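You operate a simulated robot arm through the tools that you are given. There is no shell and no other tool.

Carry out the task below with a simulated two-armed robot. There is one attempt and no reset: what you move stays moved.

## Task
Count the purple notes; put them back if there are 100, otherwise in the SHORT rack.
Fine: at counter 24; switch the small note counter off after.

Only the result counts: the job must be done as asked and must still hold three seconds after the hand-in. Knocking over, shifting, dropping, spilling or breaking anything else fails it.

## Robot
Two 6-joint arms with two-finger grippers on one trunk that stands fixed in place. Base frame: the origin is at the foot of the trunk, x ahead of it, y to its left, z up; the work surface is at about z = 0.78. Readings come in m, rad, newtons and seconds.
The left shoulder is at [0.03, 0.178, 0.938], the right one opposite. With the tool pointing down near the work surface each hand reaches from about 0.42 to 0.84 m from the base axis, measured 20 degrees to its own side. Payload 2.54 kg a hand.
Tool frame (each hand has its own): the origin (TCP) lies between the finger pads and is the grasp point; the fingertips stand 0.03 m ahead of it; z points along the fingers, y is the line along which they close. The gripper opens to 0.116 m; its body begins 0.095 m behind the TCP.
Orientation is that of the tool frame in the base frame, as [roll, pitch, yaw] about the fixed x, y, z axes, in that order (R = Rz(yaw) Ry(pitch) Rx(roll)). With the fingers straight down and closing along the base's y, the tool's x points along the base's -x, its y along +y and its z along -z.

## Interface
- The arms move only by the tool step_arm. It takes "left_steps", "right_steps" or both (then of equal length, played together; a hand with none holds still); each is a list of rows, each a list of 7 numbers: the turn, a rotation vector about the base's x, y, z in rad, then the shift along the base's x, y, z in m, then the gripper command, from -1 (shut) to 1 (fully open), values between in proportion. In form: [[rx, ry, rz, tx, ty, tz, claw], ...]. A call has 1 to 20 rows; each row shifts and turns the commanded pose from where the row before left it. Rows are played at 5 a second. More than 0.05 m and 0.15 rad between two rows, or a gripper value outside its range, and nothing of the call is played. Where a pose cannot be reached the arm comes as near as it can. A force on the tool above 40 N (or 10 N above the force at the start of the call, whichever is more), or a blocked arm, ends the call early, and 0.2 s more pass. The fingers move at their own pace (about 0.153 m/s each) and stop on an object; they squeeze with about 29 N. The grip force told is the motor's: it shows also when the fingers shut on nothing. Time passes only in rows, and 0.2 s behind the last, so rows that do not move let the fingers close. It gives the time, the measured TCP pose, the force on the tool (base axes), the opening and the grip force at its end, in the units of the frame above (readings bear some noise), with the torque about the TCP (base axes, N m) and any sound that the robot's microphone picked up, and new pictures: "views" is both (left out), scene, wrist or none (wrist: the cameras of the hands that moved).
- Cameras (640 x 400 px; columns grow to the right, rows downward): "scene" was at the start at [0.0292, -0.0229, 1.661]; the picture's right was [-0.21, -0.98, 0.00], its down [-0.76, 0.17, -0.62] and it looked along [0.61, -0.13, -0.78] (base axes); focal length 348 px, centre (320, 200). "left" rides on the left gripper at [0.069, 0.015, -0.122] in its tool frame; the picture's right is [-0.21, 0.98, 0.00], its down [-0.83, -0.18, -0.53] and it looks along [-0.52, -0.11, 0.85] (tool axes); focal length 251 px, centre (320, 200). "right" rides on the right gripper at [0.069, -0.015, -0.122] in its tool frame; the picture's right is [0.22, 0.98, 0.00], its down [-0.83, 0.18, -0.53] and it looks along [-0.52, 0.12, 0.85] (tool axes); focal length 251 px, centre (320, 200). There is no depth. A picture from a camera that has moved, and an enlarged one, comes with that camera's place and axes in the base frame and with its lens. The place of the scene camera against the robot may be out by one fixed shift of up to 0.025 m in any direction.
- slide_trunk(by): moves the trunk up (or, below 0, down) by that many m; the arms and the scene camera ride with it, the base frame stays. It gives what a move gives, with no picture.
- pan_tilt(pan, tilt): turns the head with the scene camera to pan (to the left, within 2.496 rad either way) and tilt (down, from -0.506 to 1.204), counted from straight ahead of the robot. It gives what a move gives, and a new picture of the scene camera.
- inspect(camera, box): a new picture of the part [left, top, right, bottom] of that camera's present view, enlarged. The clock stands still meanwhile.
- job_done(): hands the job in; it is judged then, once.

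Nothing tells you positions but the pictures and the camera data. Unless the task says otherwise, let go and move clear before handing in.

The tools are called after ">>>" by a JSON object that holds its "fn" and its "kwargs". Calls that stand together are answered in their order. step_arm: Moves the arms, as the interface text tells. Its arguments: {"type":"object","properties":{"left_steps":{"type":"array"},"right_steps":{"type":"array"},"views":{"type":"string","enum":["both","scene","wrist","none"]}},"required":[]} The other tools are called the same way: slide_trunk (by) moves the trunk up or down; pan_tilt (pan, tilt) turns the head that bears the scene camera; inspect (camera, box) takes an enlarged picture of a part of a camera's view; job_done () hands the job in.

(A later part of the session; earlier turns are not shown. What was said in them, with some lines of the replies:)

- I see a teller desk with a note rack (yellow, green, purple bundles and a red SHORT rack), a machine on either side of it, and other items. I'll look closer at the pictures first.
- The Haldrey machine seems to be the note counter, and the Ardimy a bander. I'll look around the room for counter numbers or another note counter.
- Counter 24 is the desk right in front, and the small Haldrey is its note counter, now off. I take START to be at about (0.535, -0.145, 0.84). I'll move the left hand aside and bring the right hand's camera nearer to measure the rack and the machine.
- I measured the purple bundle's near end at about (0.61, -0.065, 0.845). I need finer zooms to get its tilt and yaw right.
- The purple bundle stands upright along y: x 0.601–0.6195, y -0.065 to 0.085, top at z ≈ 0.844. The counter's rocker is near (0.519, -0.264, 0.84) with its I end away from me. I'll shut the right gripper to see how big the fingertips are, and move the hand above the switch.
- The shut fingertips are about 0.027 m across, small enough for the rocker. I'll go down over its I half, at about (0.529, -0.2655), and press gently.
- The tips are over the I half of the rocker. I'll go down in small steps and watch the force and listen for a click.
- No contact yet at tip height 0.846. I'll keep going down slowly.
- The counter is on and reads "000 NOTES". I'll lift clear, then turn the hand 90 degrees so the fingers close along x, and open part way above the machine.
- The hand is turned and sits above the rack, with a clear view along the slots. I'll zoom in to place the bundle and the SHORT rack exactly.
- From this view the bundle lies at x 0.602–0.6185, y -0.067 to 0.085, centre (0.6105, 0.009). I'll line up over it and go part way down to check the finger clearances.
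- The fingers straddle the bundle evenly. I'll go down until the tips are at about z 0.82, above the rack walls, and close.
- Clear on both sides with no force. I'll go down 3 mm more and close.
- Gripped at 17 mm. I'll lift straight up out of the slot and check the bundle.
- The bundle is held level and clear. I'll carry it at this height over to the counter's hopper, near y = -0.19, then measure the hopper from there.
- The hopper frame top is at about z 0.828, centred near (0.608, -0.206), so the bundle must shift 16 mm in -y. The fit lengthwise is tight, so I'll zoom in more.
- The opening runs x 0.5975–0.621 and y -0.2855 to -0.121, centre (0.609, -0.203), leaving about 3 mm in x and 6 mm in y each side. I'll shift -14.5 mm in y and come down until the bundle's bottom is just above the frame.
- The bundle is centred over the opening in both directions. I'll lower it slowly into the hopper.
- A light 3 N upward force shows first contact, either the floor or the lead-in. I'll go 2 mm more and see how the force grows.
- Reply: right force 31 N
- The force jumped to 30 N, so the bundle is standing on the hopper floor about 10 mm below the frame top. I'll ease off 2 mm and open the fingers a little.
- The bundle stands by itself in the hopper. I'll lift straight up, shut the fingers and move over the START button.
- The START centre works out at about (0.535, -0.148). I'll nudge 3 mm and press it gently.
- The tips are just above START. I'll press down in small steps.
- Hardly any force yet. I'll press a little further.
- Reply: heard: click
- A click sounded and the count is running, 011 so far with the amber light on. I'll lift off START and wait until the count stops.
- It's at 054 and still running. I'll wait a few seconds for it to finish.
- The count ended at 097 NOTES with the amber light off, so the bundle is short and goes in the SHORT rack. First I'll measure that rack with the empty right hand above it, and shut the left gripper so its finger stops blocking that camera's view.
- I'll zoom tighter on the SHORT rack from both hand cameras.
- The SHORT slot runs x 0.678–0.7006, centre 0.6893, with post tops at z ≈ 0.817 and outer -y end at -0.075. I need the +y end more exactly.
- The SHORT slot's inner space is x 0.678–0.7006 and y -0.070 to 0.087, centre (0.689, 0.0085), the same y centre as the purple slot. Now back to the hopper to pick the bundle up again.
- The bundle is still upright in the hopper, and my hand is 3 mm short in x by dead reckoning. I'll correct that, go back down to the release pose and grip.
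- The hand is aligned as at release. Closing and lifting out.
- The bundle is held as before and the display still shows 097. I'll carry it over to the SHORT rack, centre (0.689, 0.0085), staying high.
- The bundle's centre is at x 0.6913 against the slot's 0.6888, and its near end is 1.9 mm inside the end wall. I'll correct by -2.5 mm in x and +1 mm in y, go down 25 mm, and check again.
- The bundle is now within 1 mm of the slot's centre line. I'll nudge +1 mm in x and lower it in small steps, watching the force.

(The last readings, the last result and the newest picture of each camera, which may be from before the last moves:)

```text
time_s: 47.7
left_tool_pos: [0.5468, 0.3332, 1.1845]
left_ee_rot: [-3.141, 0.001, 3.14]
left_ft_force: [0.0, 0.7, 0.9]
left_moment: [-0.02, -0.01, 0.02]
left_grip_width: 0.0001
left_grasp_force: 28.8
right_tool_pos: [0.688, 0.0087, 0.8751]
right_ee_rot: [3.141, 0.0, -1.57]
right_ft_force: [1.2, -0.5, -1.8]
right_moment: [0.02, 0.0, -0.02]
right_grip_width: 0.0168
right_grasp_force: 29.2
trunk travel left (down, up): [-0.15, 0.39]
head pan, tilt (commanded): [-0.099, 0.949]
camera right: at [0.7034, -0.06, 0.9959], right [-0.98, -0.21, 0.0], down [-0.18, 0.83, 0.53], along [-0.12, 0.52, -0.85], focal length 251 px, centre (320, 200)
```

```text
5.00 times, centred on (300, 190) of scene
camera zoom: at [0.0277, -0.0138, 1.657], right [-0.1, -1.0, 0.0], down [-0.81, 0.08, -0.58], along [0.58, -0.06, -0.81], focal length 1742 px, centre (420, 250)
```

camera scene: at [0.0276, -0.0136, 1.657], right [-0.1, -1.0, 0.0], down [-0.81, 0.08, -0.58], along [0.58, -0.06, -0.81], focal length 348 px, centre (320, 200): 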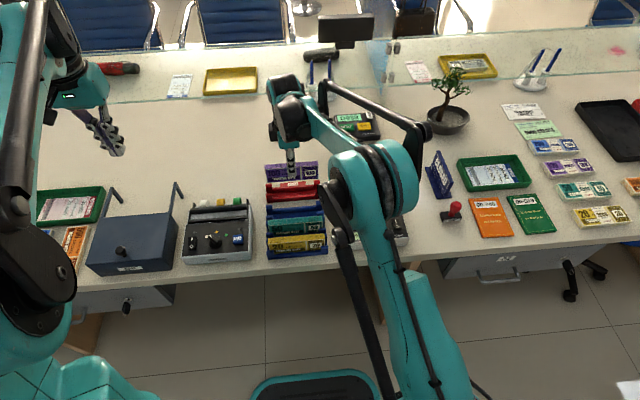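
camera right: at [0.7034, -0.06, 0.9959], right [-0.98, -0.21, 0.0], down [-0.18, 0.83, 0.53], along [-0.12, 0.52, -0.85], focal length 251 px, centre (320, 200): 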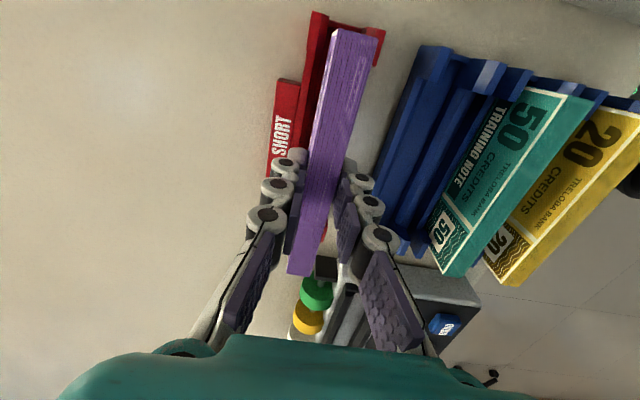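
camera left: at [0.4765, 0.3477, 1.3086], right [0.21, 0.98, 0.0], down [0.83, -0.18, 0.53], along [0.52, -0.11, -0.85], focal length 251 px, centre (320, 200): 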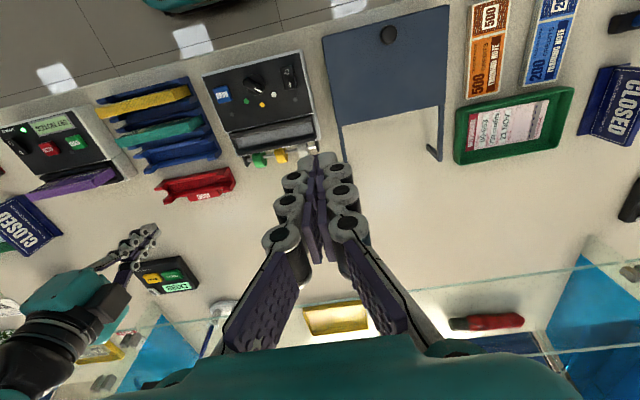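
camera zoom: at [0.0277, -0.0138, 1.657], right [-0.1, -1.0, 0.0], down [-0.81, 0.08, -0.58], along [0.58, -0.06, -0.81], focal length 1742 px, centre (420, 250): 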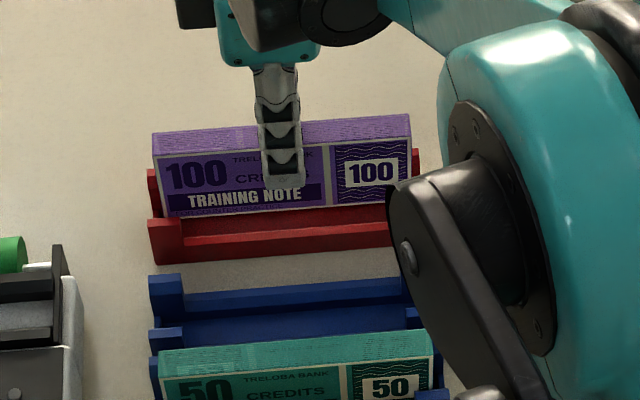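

The bundle's bottom is now between the posts with no contact force. I'll keep going down toward the rack floor.

>>> {"fn": "step_arm", "kwargs": {"right_steps": [[0, 0, 0, 0, 0, -0.005, -1], [0, 0, 0, 0, 0, -0.005, -1], [0, 0, 0, 0, 0, -0.004, -1], [0, 0, 0, 0, 0, -0.003, -1], [0, 0, 0, 0, 0, 0, -1]], "views": "wrist"}}

>>> {"fn": "inspect", "kwargs": {"camera": "right", "box": [250, 0, 410, 120]}}

>>> {"fn": "inspect", "kwargs": {"camera": "left", "box": [130, 130, 270, 230]}}

>>> {"fn": "inspect", "kwargs": {"camera": "scene", "box": [250, 150, 350, 230]}}

```text
time_s: 48.9
left_tool_pos: [0.5457, 0.3333, 1.1851]
left_ee_rot: [-3.141, -0.001, -3.141]
left_ft_force: [0.2, -0.6, 1.6]
left_moment: [0.02, 0.0, -0.01]
left_grip_width: 0.0002
left_grasp_force: 28.8
right_tool_pos: [0.6895, 0.0085, 0.8568]
right_ee_rot: [3.14, 0.0, -1.571]
right_ft_force: [-0.2, -0.2, -0.8]
right_moment: [-0.01, -0.02, 0.01]
right_grip_width: 0.0174
right_grasp_force: 28.7
trunk travel left (down, up): [-0.15, 0.39]
head pan, tilt (commanded): [-0.099, 0.949]
camera right: at [0.7035, -0.0609, 0.9792], right [-0.98, -0.21, 0.0], down [-0.18, 0.83, 0.53], along [-0.12, 0.52, -0.85], focal length 251 px, centre (320, 200)
```

right: 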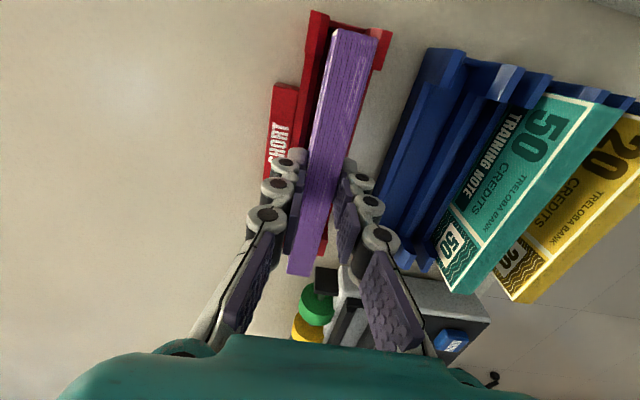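

```text
3.33 times, centred on (330, 60) of right
camera zoom: at [0.7035, -0.0609, 0.9792], right [-0.98, -0.21, 0.0], down [-0.18, 0.83, 0.53], along [-0.12, 0.52, -0.85], focal length 838 px, centre (287, 667)
```

zoom: 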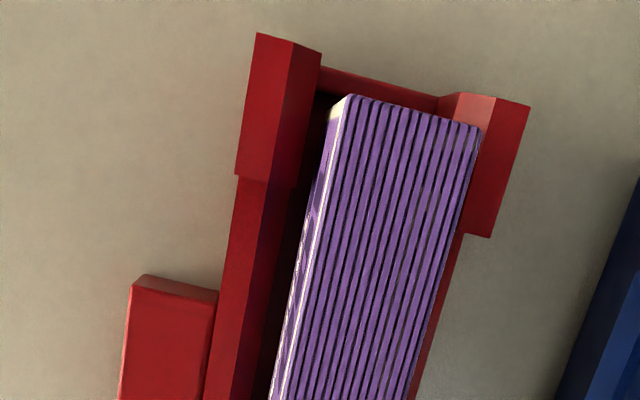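

```text
4.00 times, centred on (200, 180) of left
camera zoom: at [0.4769, 0.3479, 1.3083], right [0.21, 0.98, 0.0], down [0.83, -0.18, 0.53], along [0.52, -0.11, -0.85], focal length 1006 px, centre (800, 280)
```

zoom: 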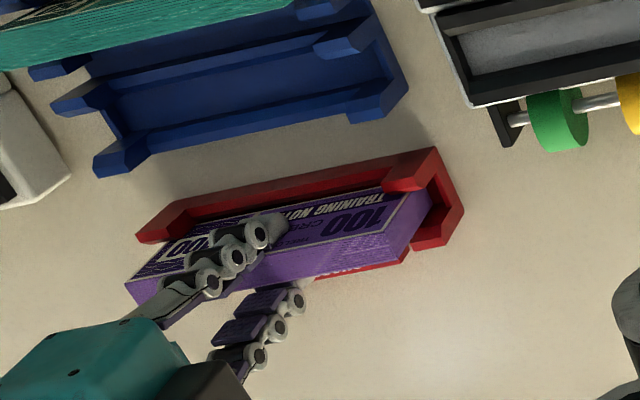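

```text
5.00 times, centred on (300, 190) of scene
camera zoom: at [0.0277, -0.0138, 1.657], right [-0.1, -1.0, 0.0], down [-0.81, 0.08, -0.58], along [0.58, -0.06, -0.81], focal length 1742 px, centre (420, 250)
```

zoom: 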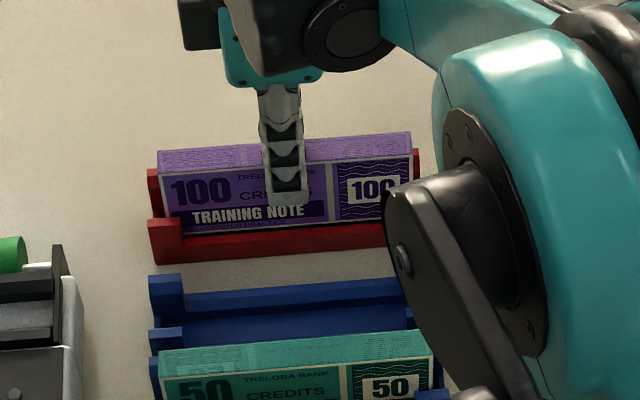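

Still free and centred. The last few millimetres go in fine steps until the floor is felt.

>>> {"fn": "step_arm", "kwargs": {"right_steps": [[0, 0, 0, 0, 0, -0.003, -1], [0, 0, 0, 0, 0, -0.002, -1], [0, 0, 0, 0, 0, 0, -1]], "views": "none"}}

```text
time_s: 49.7
left_tool_pos: [0.5449, 0.3333, 1.1863]
left_ee_rot: [3.141, -0.001, 3.141]
left_ft_force: [-0.4, 0.3, -0.4]
left_moment: [0.02, 0.0, 0.01]
left_grip_width: 0.0
left_grasp_force: 28.4
right_tool_pos: [0.6894, 0.0078, 0.8509]
right_ee_rot: [-3.141, -0.002, -1.571]
right_ft_force: [0.6, -0.5, -0.6]
right_moment: [0.01, -0.01, 0.01]
right_grip_width: 0.0171
right_grasp_force: 28.7
trunk travel left (down, up): [-0.15, 0.39]
head pan, tilt (commanded): [-0.099, 0.949]
```

>>> {"fn": "step_arm", "kwargs": {"right_steps": [[0, 0, 0, 0, 0, -0.0015, -1], [0, 0, 0, 0, 0, 0, -1]], "views": "none"}}

>>> {"fn": "inspect", "kwargs": {"camera": "right", "box": [250, 0, 410, 120]}}

>>> {"fn": "inspect", "kwargs": {"camera": "left", "box": [130, 130, 270, 230]}}

```text
time_s: 50.3
left_tool_pos: [0.5453, 0.3332, 1.1849]
left_ee_rot: [3.141, 0.0, -3.141]
left_ft_force: [-0.2, 0.0, 0.9]
left_moment: [0.02, 0.02, 0.01]
left_grip_width: 0.0
left_grasp_force: 28.6
right_tool_pos: [0.6892, 0.0089, 0.8502]
right_ee_rot: [3.141, 0.0, -1.571]
right_ft_force: [-0.7, 0.2, -0.9]
right_moment: [-0.03, -0.03, -0.02]
right_grip_width: 0.0175
right_grasp_force: 29.2
trunk travel left (down, up): [-0.15, 0.39]
head pan, tilt (commanded): [-0.099, 0.949]
```

```text
3.33 times, centred on (330, 60) of right
camera zoom: at [0.7037, -0.0608, 0.9724], right [-0.98, -0.21, 0.0], down [-0.18, 0.83, 0.53], along [-0.12, 0.52, -0.85], focal length 838 px, centre (287, 667)
```

zoom: 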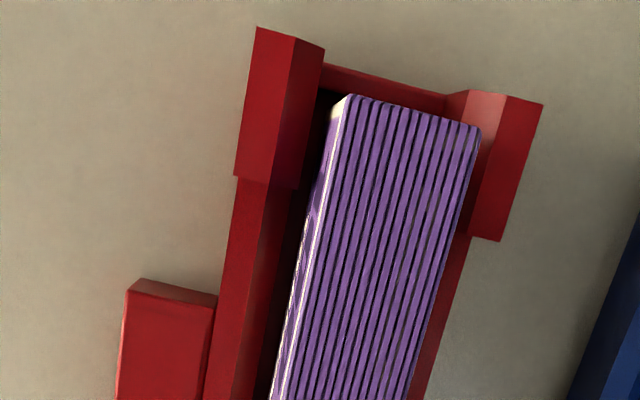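

```text
4.00 times, centred on (200, 180) of left
camera zoom: at [0.4769, 0.3479, 1.3083], right [0.21, 0.98, 0.0], down [0.83, -0.18, 0.53], along [0.52, -0.11, -0.85], focal length 1006 px, centre (800, 280)
```

zoom: 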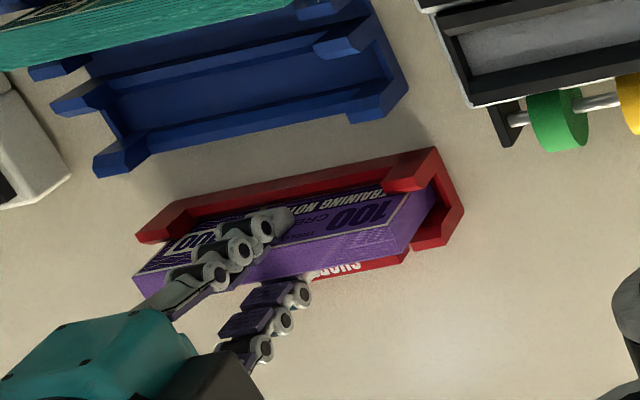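

No floor contact yet at 0.850. Continuing in 1–1.5 mm steps.

>>> {"fn": "step_arm", "kwargs": {"right_steps": [[0, 0, 0, 0, 0, -0.0015, -1], [0, 0, 0, 0, 0, -0.001, -1], [0, 0, 0, 0, 0, 0, -1]], "views": "none"}}

```text
time_s: 51.1
left_tool_pos: [0.5438, 0.334, 1.1854]
left_ee_rot: [-3.141, -0.001, -3.141]
left_ft_force: [-0.8, 0.1, 0.2]
left_moment: [0.05, -0.03, 0.01]
left_grip_width: 0.0
left_grasp_force: 28.8
right_tool_pos: [0.6891, 0.0088, 0.8494]
right_ee_rot: [-3.14, 0.0, -1.572]
right_ft_force: [6.8, 1.8, 18.9]
right_moment: [0.06, -0.32, 0.0]
right_grip_width: 0.0173
right_grasp_force: 28.9
trunk travel left (down, up): [-0.15, 0.39]
head pan, tilt (commanded): [-0.099, 0.949]
```

Floor contact at 19 N, at the same height as in the original rack, so the bundle is seated. I'll ease off 1.5 mm and open the fingers.

>>> {"fn": "step_arm", "kwargs": {"right_steps": [[0, 0, 0, 0, 0, 0.0015, -1], [0, 0, 0, 0, 0, 0, -0.66], [0, 0, 0, 0, 0, 0, -0.5], [0, 0, 0, 0, 0, 0, -0.4], [0, 0, 0, 0, 0, 0, -0.4]], "views": "wrist"}}

>>> {"fn": "inspect", "kwargs": {"camera": "right", "box": [240, 0, 420, 200]}}

>>> {"fn": "inspect", "kwargs": {"camera": "scene", "box": [250, 150, 350, 230]}}

```text
time_s: 52.3
left_tool_pos: [0.546, 0.3327, 1.1859]
left_ee_rot: [-3.141, 0.0, -3.141]
left_ft_force: [-0.5, 0.0, 0.2]
left_moment: [-0.02, 0.02, -0.01]
left_grip_width: 0.0002
left_grasp_force: 28.5
right_tool_pos: [0.6909, 0.0082, 0.8492]
right_ee_rot: [-3.141, -0.001, -1.57]
right_ft_force: [0.3, -0.2, -0.1]
right_moment: [0.04, 0.02, -0.01]
right_grip_width: 0.0347
right_grasp_force: 0.1
trunk travel left (down, up): [-0.15, 0.39]
head pan, tilt (commanded): [-0.099, 0.949]
camera right: at [0.704, -0.0609, 0.9711], right [-0.98, -0.21, 0.0], down [-0.18, 0.83, 0.53], along [-0.12, 0.52, -0.85], focal length 251 px, centre (320, 200)
```

right: 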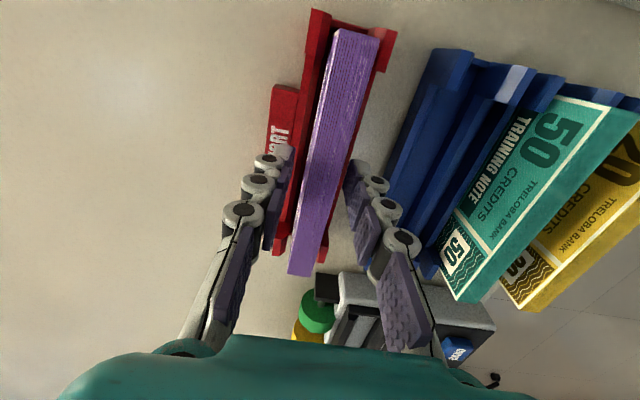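

```text
2.00 times, centred on (330, 100) of right
camera zoom: at [0.704, -0.0609, 0.9711], right [-0.98, -0.21, 0.0], down [-0.18, 0.83, 0.53], along [-0.12, 0.52, -0.85], focal length 503 px, centre (300, 400)
```

zoom: 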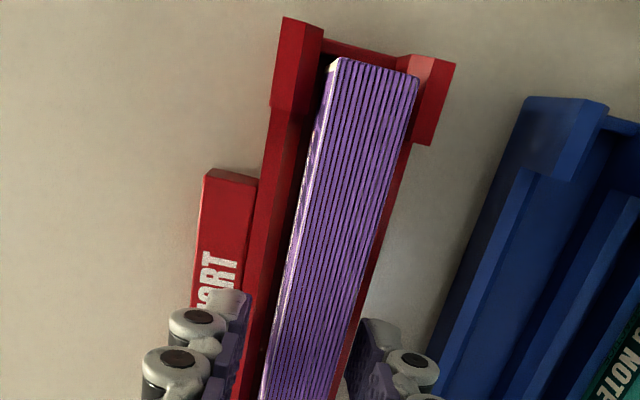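

```text
5.00 times, centred on (300, 190) of scene
camera zoom: at [0.0277, -0.0138, 1.657], right [-0.1, -1.0, 0.0], down [-0.81, 0.08, -0.58], along [0.58, -0.06, -0.81], focal length 1742 px, centre (420, 250)
```

zoom: 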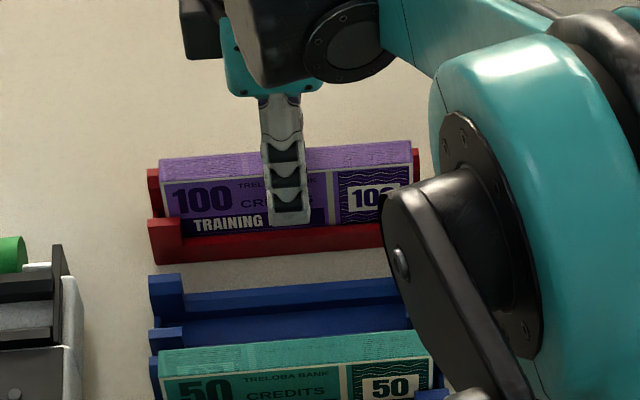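

The bundle stands free in the SHORT rack. I'll lift straight up, then go back to the counter while turning the hand to its first orientation and shutting the fingers.

>>> {"fn": "step_arm", "kwargs": {"right_steps": [[0, 0, 0, 0, 0, 0.015, -0.4], [0, 0, 0, 0, 0, 0.03, -0.4], [0, 0, 0, 0, 0, 0.04, -0.4], [0, 0, 0, 0, 0, 0.04, -0.4], [0, 0, 0, 0, 0, 0.02, -0.4]], "views": "none"}}

>>> {"fn": "step_arm", "kwargs": {"right_steps": [[0, 0, -0.1428, -0.0166, -0.0249, 0, -1], [0, 0, -0.1428, -0.0166, -0.0249, 0, -1], [0, 0, -0.1428, -0.0166, -0.0249, 0, -1], [0, 0, -0.1428, -0.0166, -0.0249, 0, -1], [0, 0, -0.1428, -0.0166, -0.0249, 0, -1], [0, 0, -0.1428, -0.0166, -0.0249, 0, -1], [0, 0, -0.1428, -0.0166, -0.0249, 0, -1], [0, 0, -0.1428, -0.0166, -0.0249, 0, -1], [0, 0, -0.1428, -0.0166, -0.0249, 0, -1], [0, 0, -0.1428, -0.0166, -0.0249, 0, -1], [0, 0, -0.1428, -0.0166, -0.0249, 0, -1], [0, 0, 0, 0, 0, -0.03, -1], [0, 0, 0, 0, 0, -0.03, -1], [0, 0, 0, 0, 0, 0, -1]], "views": "both"}}

>>> {"fn": "inspect", "kwargs": {"camera": "right", "box": [240, 40, 480, 240]}}

>>> {"fn": "inspect", "kwargs": {"camera": "scene", "box": [250, 160, 430, 270]}}

```text
time_s: 53.5
left_tool_pos: [0.5459, 0.3329, 1.1856]
left_ee_rot: [3.141, -0.001, 3.141]
left_ft_force: [-0.1, -0.4, 0.2]
left_moment: [-0.03, -0.04, -0.03]
left_grip_width: 0.0001
left_grasp_force: 28.4
right_tool_pos: [0.6903, 0.0102, 0.9939]
right_ee_rot: [-3.141, 0.0, -1.57]
right_ft_force: [-0.3, -0.2, -0.1]
right_moment: [-0.03, 0.0, 0.02]
right_grip_width: 0.0349
right_grasp_force: 0.0
trunk travel left (down, up): [-0.15, 0.39]
head pan, tilt (commanded): [-0.099, 0.949]
```

```text
time_s: 56.5
left_tool_pos: [0.5443, 0.3332, 1.1857]
left_ee_rot: [-3.141, 0.001, 3.141]
left_ft_force: [-0.3, -0.1, -0.5]
left_moment: [-0.04, -0.01, 0.01]
left_grip_width: 0.0
left_grasp_force: 28.6
right_tool_pos: [0.5081, -0.2641, 0.9352]
right_ee_rot: [3.141, -0.001, 3.14]
right_ft_force: [0.2, -0.2, 0.3]
right_moment: [0.02, 0.0, 0.0]
right_grip_width: 0.0003
right_grasp_force: 28.5
trunk travel left (down, up): [-0.15, 0.39]
head pan, tilt (commanded): [-0.099, 0.949]
camera scene: at [0.0274, -0.0136, 1.657], right [-0.1, -1.0, 0.0], down [-0.81, 0.08, -0.58], along [0.58, -0.06, -0.81], focal length 348 px, centre (320, 200)
camera right: at [0.4376, -0.2799, 1.0563], right [-0.21, 0.98, 0.0], down [0.83, 0.18, 0.53], along [0.52, 0.11, -0.85], focal length 251 px, centre (320, 200)
```

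scene: 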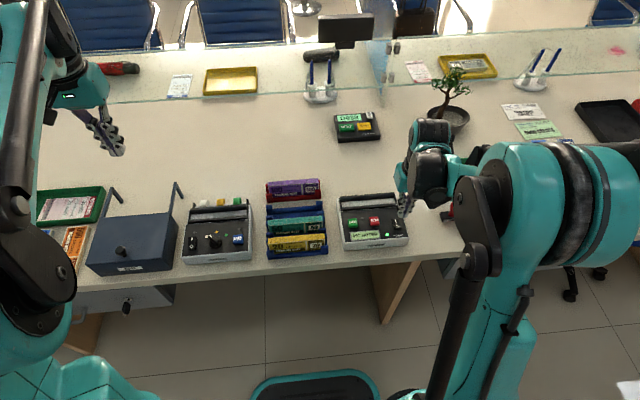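
right: 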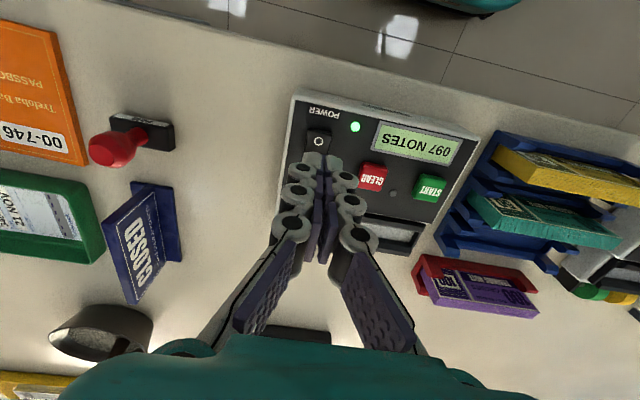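

```text
2.00 times, centred on (360, 140) of right
camera zoom: at [0.4376, -0.2799, 1.0563], right [-0.21, 0.98, 0.0], down [0.83, 0.18, 0.53], along [0.52, 0.11, -0.85], focal length 503 px, centre (240, 320)
```

zoom: 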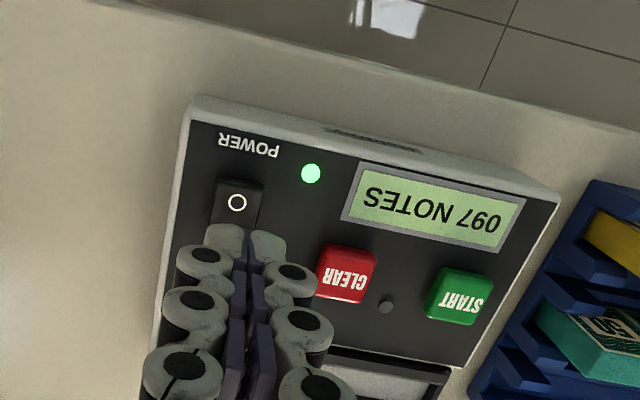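

```text
3.56 times, centred on (340, 215) of scene
camera zoom: at [0.0274, -0.0136, 1.657], right [-0.1, -1.0, 0.0], down [-0.81, 0.08, -0.58], along [0.58, -0.06, -0.81], focal length 1239 px, centre (249, 147)
```

zoom: 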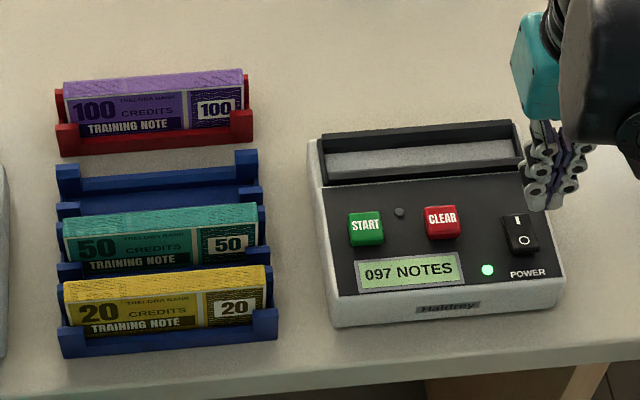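

The purple bundle sits in the SHORT rack and the counter still shows 097. The tips are 2 mm off to +y of the O half at (0.508, -0.2655), so I'll correct that and go down to just above it.

>>> {"fn": "step_arm", "kwargs": {"right_steps": [[0, 0, 0, -0.001, -0.002, -0.02, -1], [0, 0, 0, 0, 0, -0.025, -1], [0, 0, 0, 0, 0, -0.012, -1], [0, 0, 0, 0, 0, 0, -1]], "views": "wrist"}}

>>> {"fn": "inspect", "kwargs": {"camera": "right", "box": [240, 40, 480, 240]}}

>>> {"fn": "inspect", "kwargs": {"camera": "scene", "box": [350, 180, 420, 260]}}

```text
time_s: 57.5
left_tool_pos: [0.5454, 0.3333, 1.1857]
left_ee_rot: [3.141, 0.0, 3.141]
left_ft_force: [0.9, 0.4, 0.6]
left_moment: [0.01, 0.02, -0.03]
left_grip_width: 0.0002
left_grasp_force: 28.2
right_tool_pos: [0.5064, -0.269, 0.8771]
right_ee_rot: [-3.141, -0.001, -3.142]
right_ft_force: [0.2, -0.3, 0.2]
right_moment: [0.05, -0.01, -0.03]
right_grip_width: 0.0001
right_grasp_force: 28.8
trunk travel left (down, up): [-0.15, 0.39]
head pan, tilt (commanded): [-0.099, 0.949]
camera right: at [0.4364, -0.2834, 0.9995], right [-0.22, 0.98, 0.0], down [0.83, 0.18, 0.53], along [0.52, 0.11, -0.85], focal length 251 px, centre (320, 200)
```

right: 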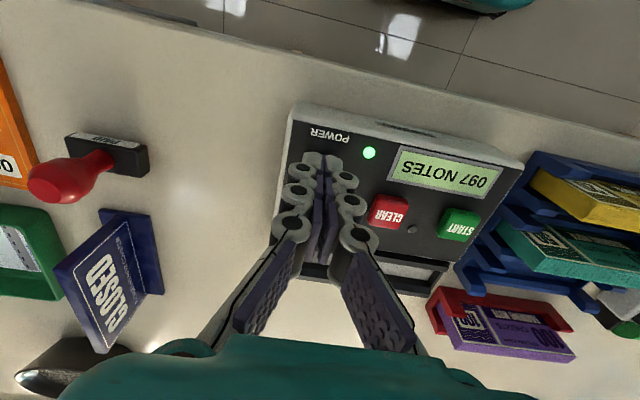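

```text
2.00 times, centred on (360, 140) of right
camera zoom: at [0.4364, -0.2834, 0.9995], right [-0.22, 0.98, 0.0], down [0.83, 0.18, 0.53], along [0.52, 0.11, -0.85], focal length 503 px, centre (240, 320)
```

zoom: 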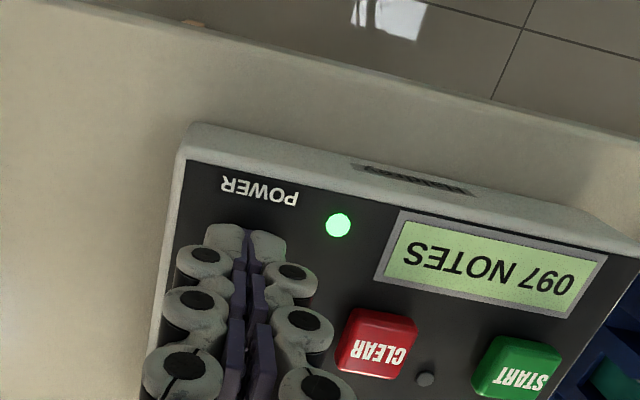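

```text
5.00 times, centred on (385, 220) of scene
camera zoom: at [0.0275, -0.0138, 1.657], right [-0.1, -1.0, 0.0], down [-0.81, 0.08, -0.58], along [0.58, -0.06, -0.81], focal length 1742 px, centre (-5, 100)
```

zoom: 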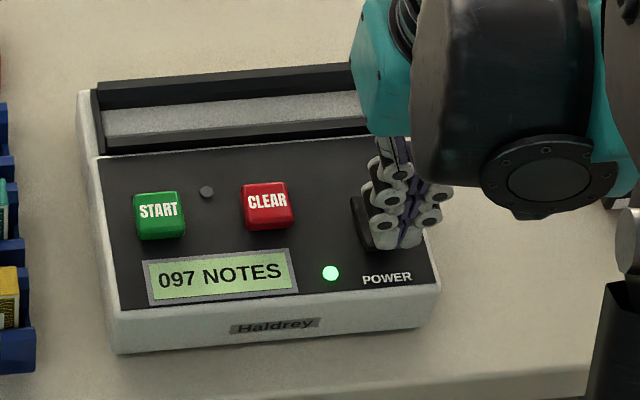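

The tips are just over the O half, about 2 mm too far to -y. I'll correct and press.

>>> {"fn": "step_arm", "kwargs": {"right_steps": [[0, 0, 0, 0, 0.002, 0, -1], [0, 0, 0, 0, 0, -0.003, -1], [0, 0, 0, 0, 0, -0.003, -1], [0, 0, 0, 0, 0, -0.002, -1], [0, 0, 0, 0, 0, 0, -1]], "views": "wrist"}}

>>> {"fn": "inspect", "kwargs": {"camera": "right", "box": [240, 40, 480, 240]}}

>>> {"fn": "inspect", "kwargs": {"camera": "scene", "box": [350, 180, 420, 260]}}

```text
time_s: 58.7
left_tool_pos: [0.5457, 0.3335, 1.1841]
left_ee_rot: [3.141, 0.002, -3.141]
left_ft_force: [-0.2, 0.4, 0.7]
left_moment: [-0.01, -0.01, 0.01]
left_grip_width: 0.0
left_grasp_force: 28.7
right_tool_pos: [0.5071, -0.265, 0.8694]
right_ee_rot: [-3.14, -0.001, 3.141]
right_ft_force: [-0.3, 0.1, 0.1]
right_moment: [-0.03, -0.01, 0.0]
right_grip_width: 0.0001
right_grasp_force: 29.2
trunk travel left (down, up): [-0.15, 0.39]
head pan, tilt (commanded): [-0.099, 0.949]
camera right: at [0.436, -0.2811, 0.9916], right [-0.22, 0.98, 0.0], down [0.83, 0.18, 0.53], along [0.52, 0.11, -0.85], focal length 251 px, centre (320, 200)
```

right: 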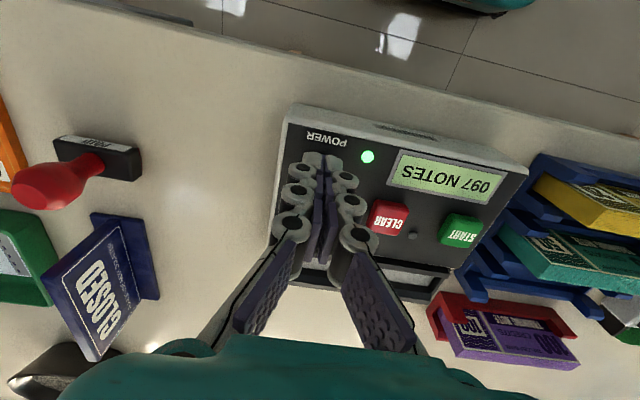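

```text
2.00 times, centred on (360, 140) of right
camera zoom: at [0.436, -0.2811, 0.9916], right [-0.22, 0.98, 0.0], down [0.83, 0.18, 0.53], along [0.52, 0.11, -0.85], focal length 503 px, centre (240, 320)
```

zoom: 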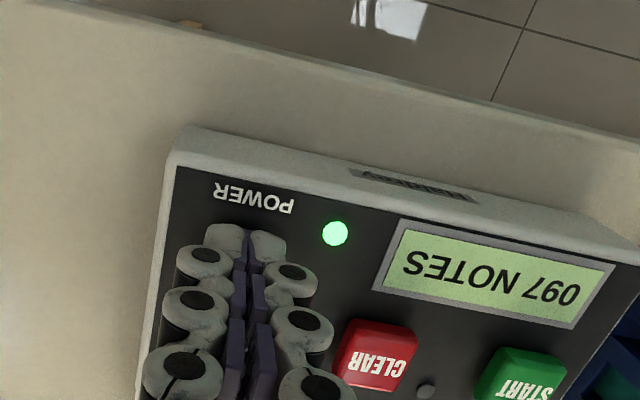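

```text
5.00 times, centred on (385, 220) of scene
camera zoom: at [0.0275, -0.0139, 1.657], right [-0.1, -1.0, 0.0], down [-0.81, 0.08, -0.58], along [0.58, -0.06, -0.81], focal length 1742 px, centre (-5, 100)
```

zoom: 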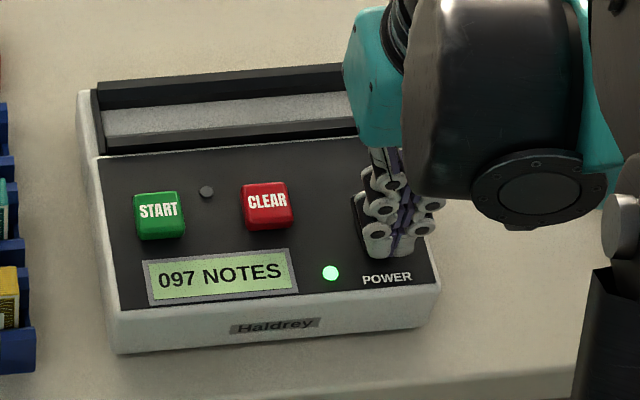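

No contact yet, since the panel slopes down toward me. I'll press further in 2 mm steps.

>>> {"fn": "step_arm", "kwargs": {"right_steps": [[0, 0, 0, 0, 0, -0.002, -1], [0, 0, 0, 0, 0, -0.002, -1], [0, 0, 0, 0, 0, 0, -1]], "views": "wrist"}}

```text
time_s: 59.5
left_tool_pos: [0.5431, 0.334, 1.1865]
left_ee_rot: [-3.141, 0.002, 3.14]
left_ft_force: [0.1, 0.4, 0.2]
left_moment: [0.01, 0.03, -0.02]
left_grip_width: 0.0
left_grasp_force: 28.5
right_tool_pos: [0.5064, -0.2654, 0.8675]
right_ee_rot: [-3.139, 0.004, 3.141]
right_ft_force: [-2.4, -0.2, 27.2]
right_moment: [0.01, -0.24, -0.06]
right_grip_width: 0.006
right_grasp_force: 28.7
trunk travel left (down, up): [-0.15, 0.39]
head pan, tilt (commanded): [-0.099, 0.949]
stopped in row 3 (right hand): the force on the tool passed its limit at 42 N (the readings are from after the stop); the commanded pose is now the measured one
camera right: at [0.4352, -0.2806, 0.99], right [-0.21, 0.98, 0.0], down [0.82, 0.18, 0.54], along [0.52, 0.11, -0.84], focal length 251 px, centre (320, 200)
```

right: 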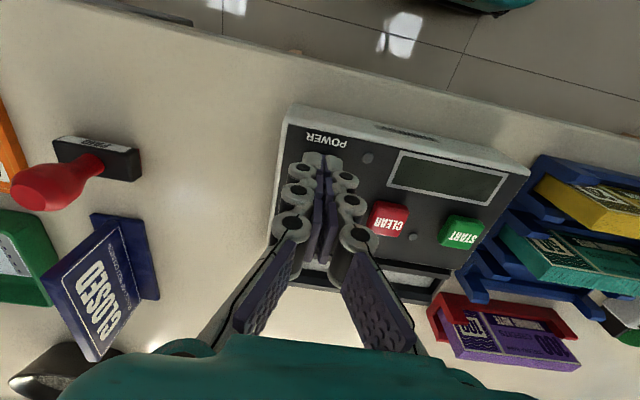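

The counter is off: display dark and green light out. I'll lift straight up and away, then check everything.

>>> {"fn": "step_arm", "kwargs": {"right_steps": [[0, 0, 0, 0, 0, 0.01, -1], [0, 0, 0, 0, 0, 0.03, -1], [0, 0, 0, 0, 0, 0.04, -1], [0, 0, 0, 0, 0, 0.04, -1], [0, 0, 0, 0, 0, 0.04, -1], [0, 0, 0, 0, -0.03, 0.04, -1], [0, 0, 0, 0, -0.03, 0.02, -1], [0, 0, 0, 0, 0, 0, -1]], "views": "both"}}

>>> {"fn": "inspect", "kwargs": {"camera": "scene", "box": [250, 160, 430, 270]}}

>>> {"fn": "inspect", "kwargs": {"camera": "left", "box": [0, 80, 260, 240]}}

>>> {"fn": "inspect", "kwargs": {"camera": "right", "box": [280, 40, 600, 260]}}

```text
time_s: 61.3
left_tool_pos: [0.5449, 0.3336, 1.1845]
left_ee_rot: [-3.14, 0.0, 3.142]
left_ft_force: [0.6, 0.2, 0.0]
left_moment: [-0.01, 0.01, 0.02]
left_grip_width: 0.0002
left_grasp_force: 28.4
right_tool_pos: [0.5066, -0.3248, 1.0854]
right_ee_rot: [-3.14, 0.001, -3.141]
right_ft_force: [0.0, 0.0, -0.6]
right_moment: [0.0, -0.02, -0.04]
right_grip_width: 0.0001
right_grasp_force: 29.0
trunk travel left (down, up): [-0.15, 0.39]
head pan, tilt (commanded): [-0.099, 0.949]
camera scene: at [0.0274, -0.0135, 1.657], right [-0.1, -1.0, 0.0], down [-0.81, 0.08, -0.58], along [0.58, -0.06, -0.81], focal length 348 px, centre (320, 200)
camera right: at [0.4367, -0.3402, 1.2077], right [-0.22, 0.98, 0.0], down [0.82, 0.18, 0.54], along [0.52, 0.11, -0.84], focal length 251 px, centre (320, 200)
```

scene: 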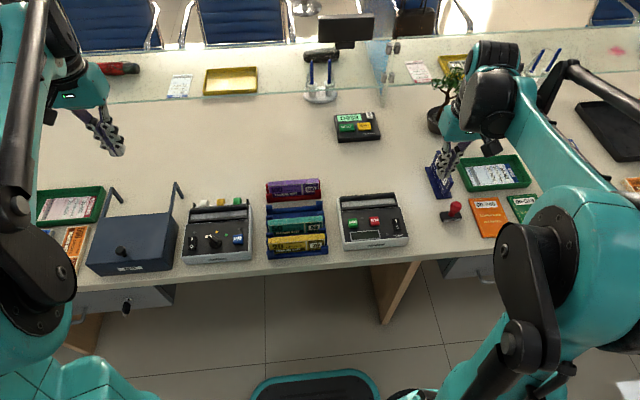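
right: 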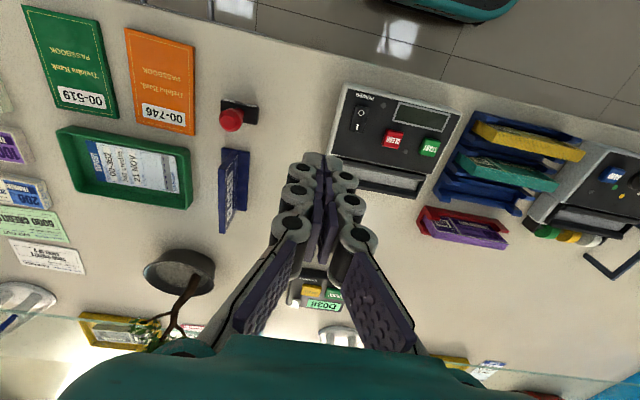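

```text
3.56 times, centred on (340, 215) of scene
camera zoom: at [0.0274, -0.0135, 1.657], right [-0.1, -1.0, 0.0], down [-0.81, 0.08, -0.58], along [0.58, -0.06, -0.81], focal length 1239 px, centre (249, 147)
```

zoom: 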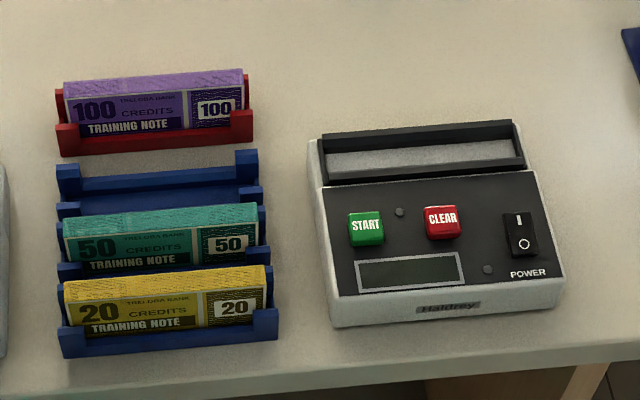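

```text
2.46 times, centred on (130, 160) of left
camera zoom: at [0.4767, 0.3482, 1.3083], right [0.21, 0.98, 0.0], down [0.83, -0.18, 0.53], along [0.52, -0.11, -0.85], focal length 619 px, centre (788, 298)
```

zoom: 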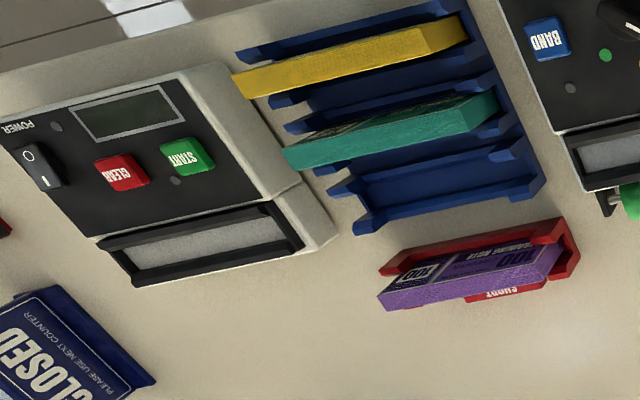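

```text
1.82 times, centred on (440, 150) of right
camera zoom: at [0.4367, -0.3402, 1.2077], right [-0.22, 0.98, 0.0], down [0.82, 0.18, 0.54], along [0.52, 0.11, -0.84], focal length 457 px, centre (102, 291)
```

zoom: 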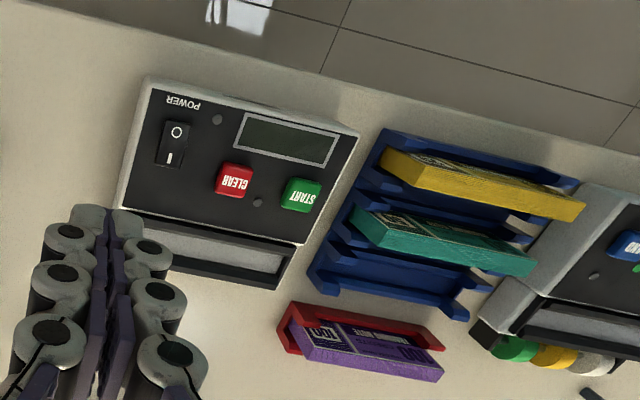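

The purple notes (097, short) stand in the SHORT rack and the small note counter is off. Nothing else looks moved and both hands are clear, so I'm handing the job in.

>>> {"fn": "job_done", "kwargs": {}}

```text
The job is handed in.
```

The small note counter at counter 24 read 097 for the purple notes, three short of 100, so I put the bundle in the SHORT rack. It stands upright there on its own.

I switched the counter off afterwards; its display is dark and the power light is out. Nothing else on the desk looked moved in the last pictures, and both hands were clear when I handed the job in.
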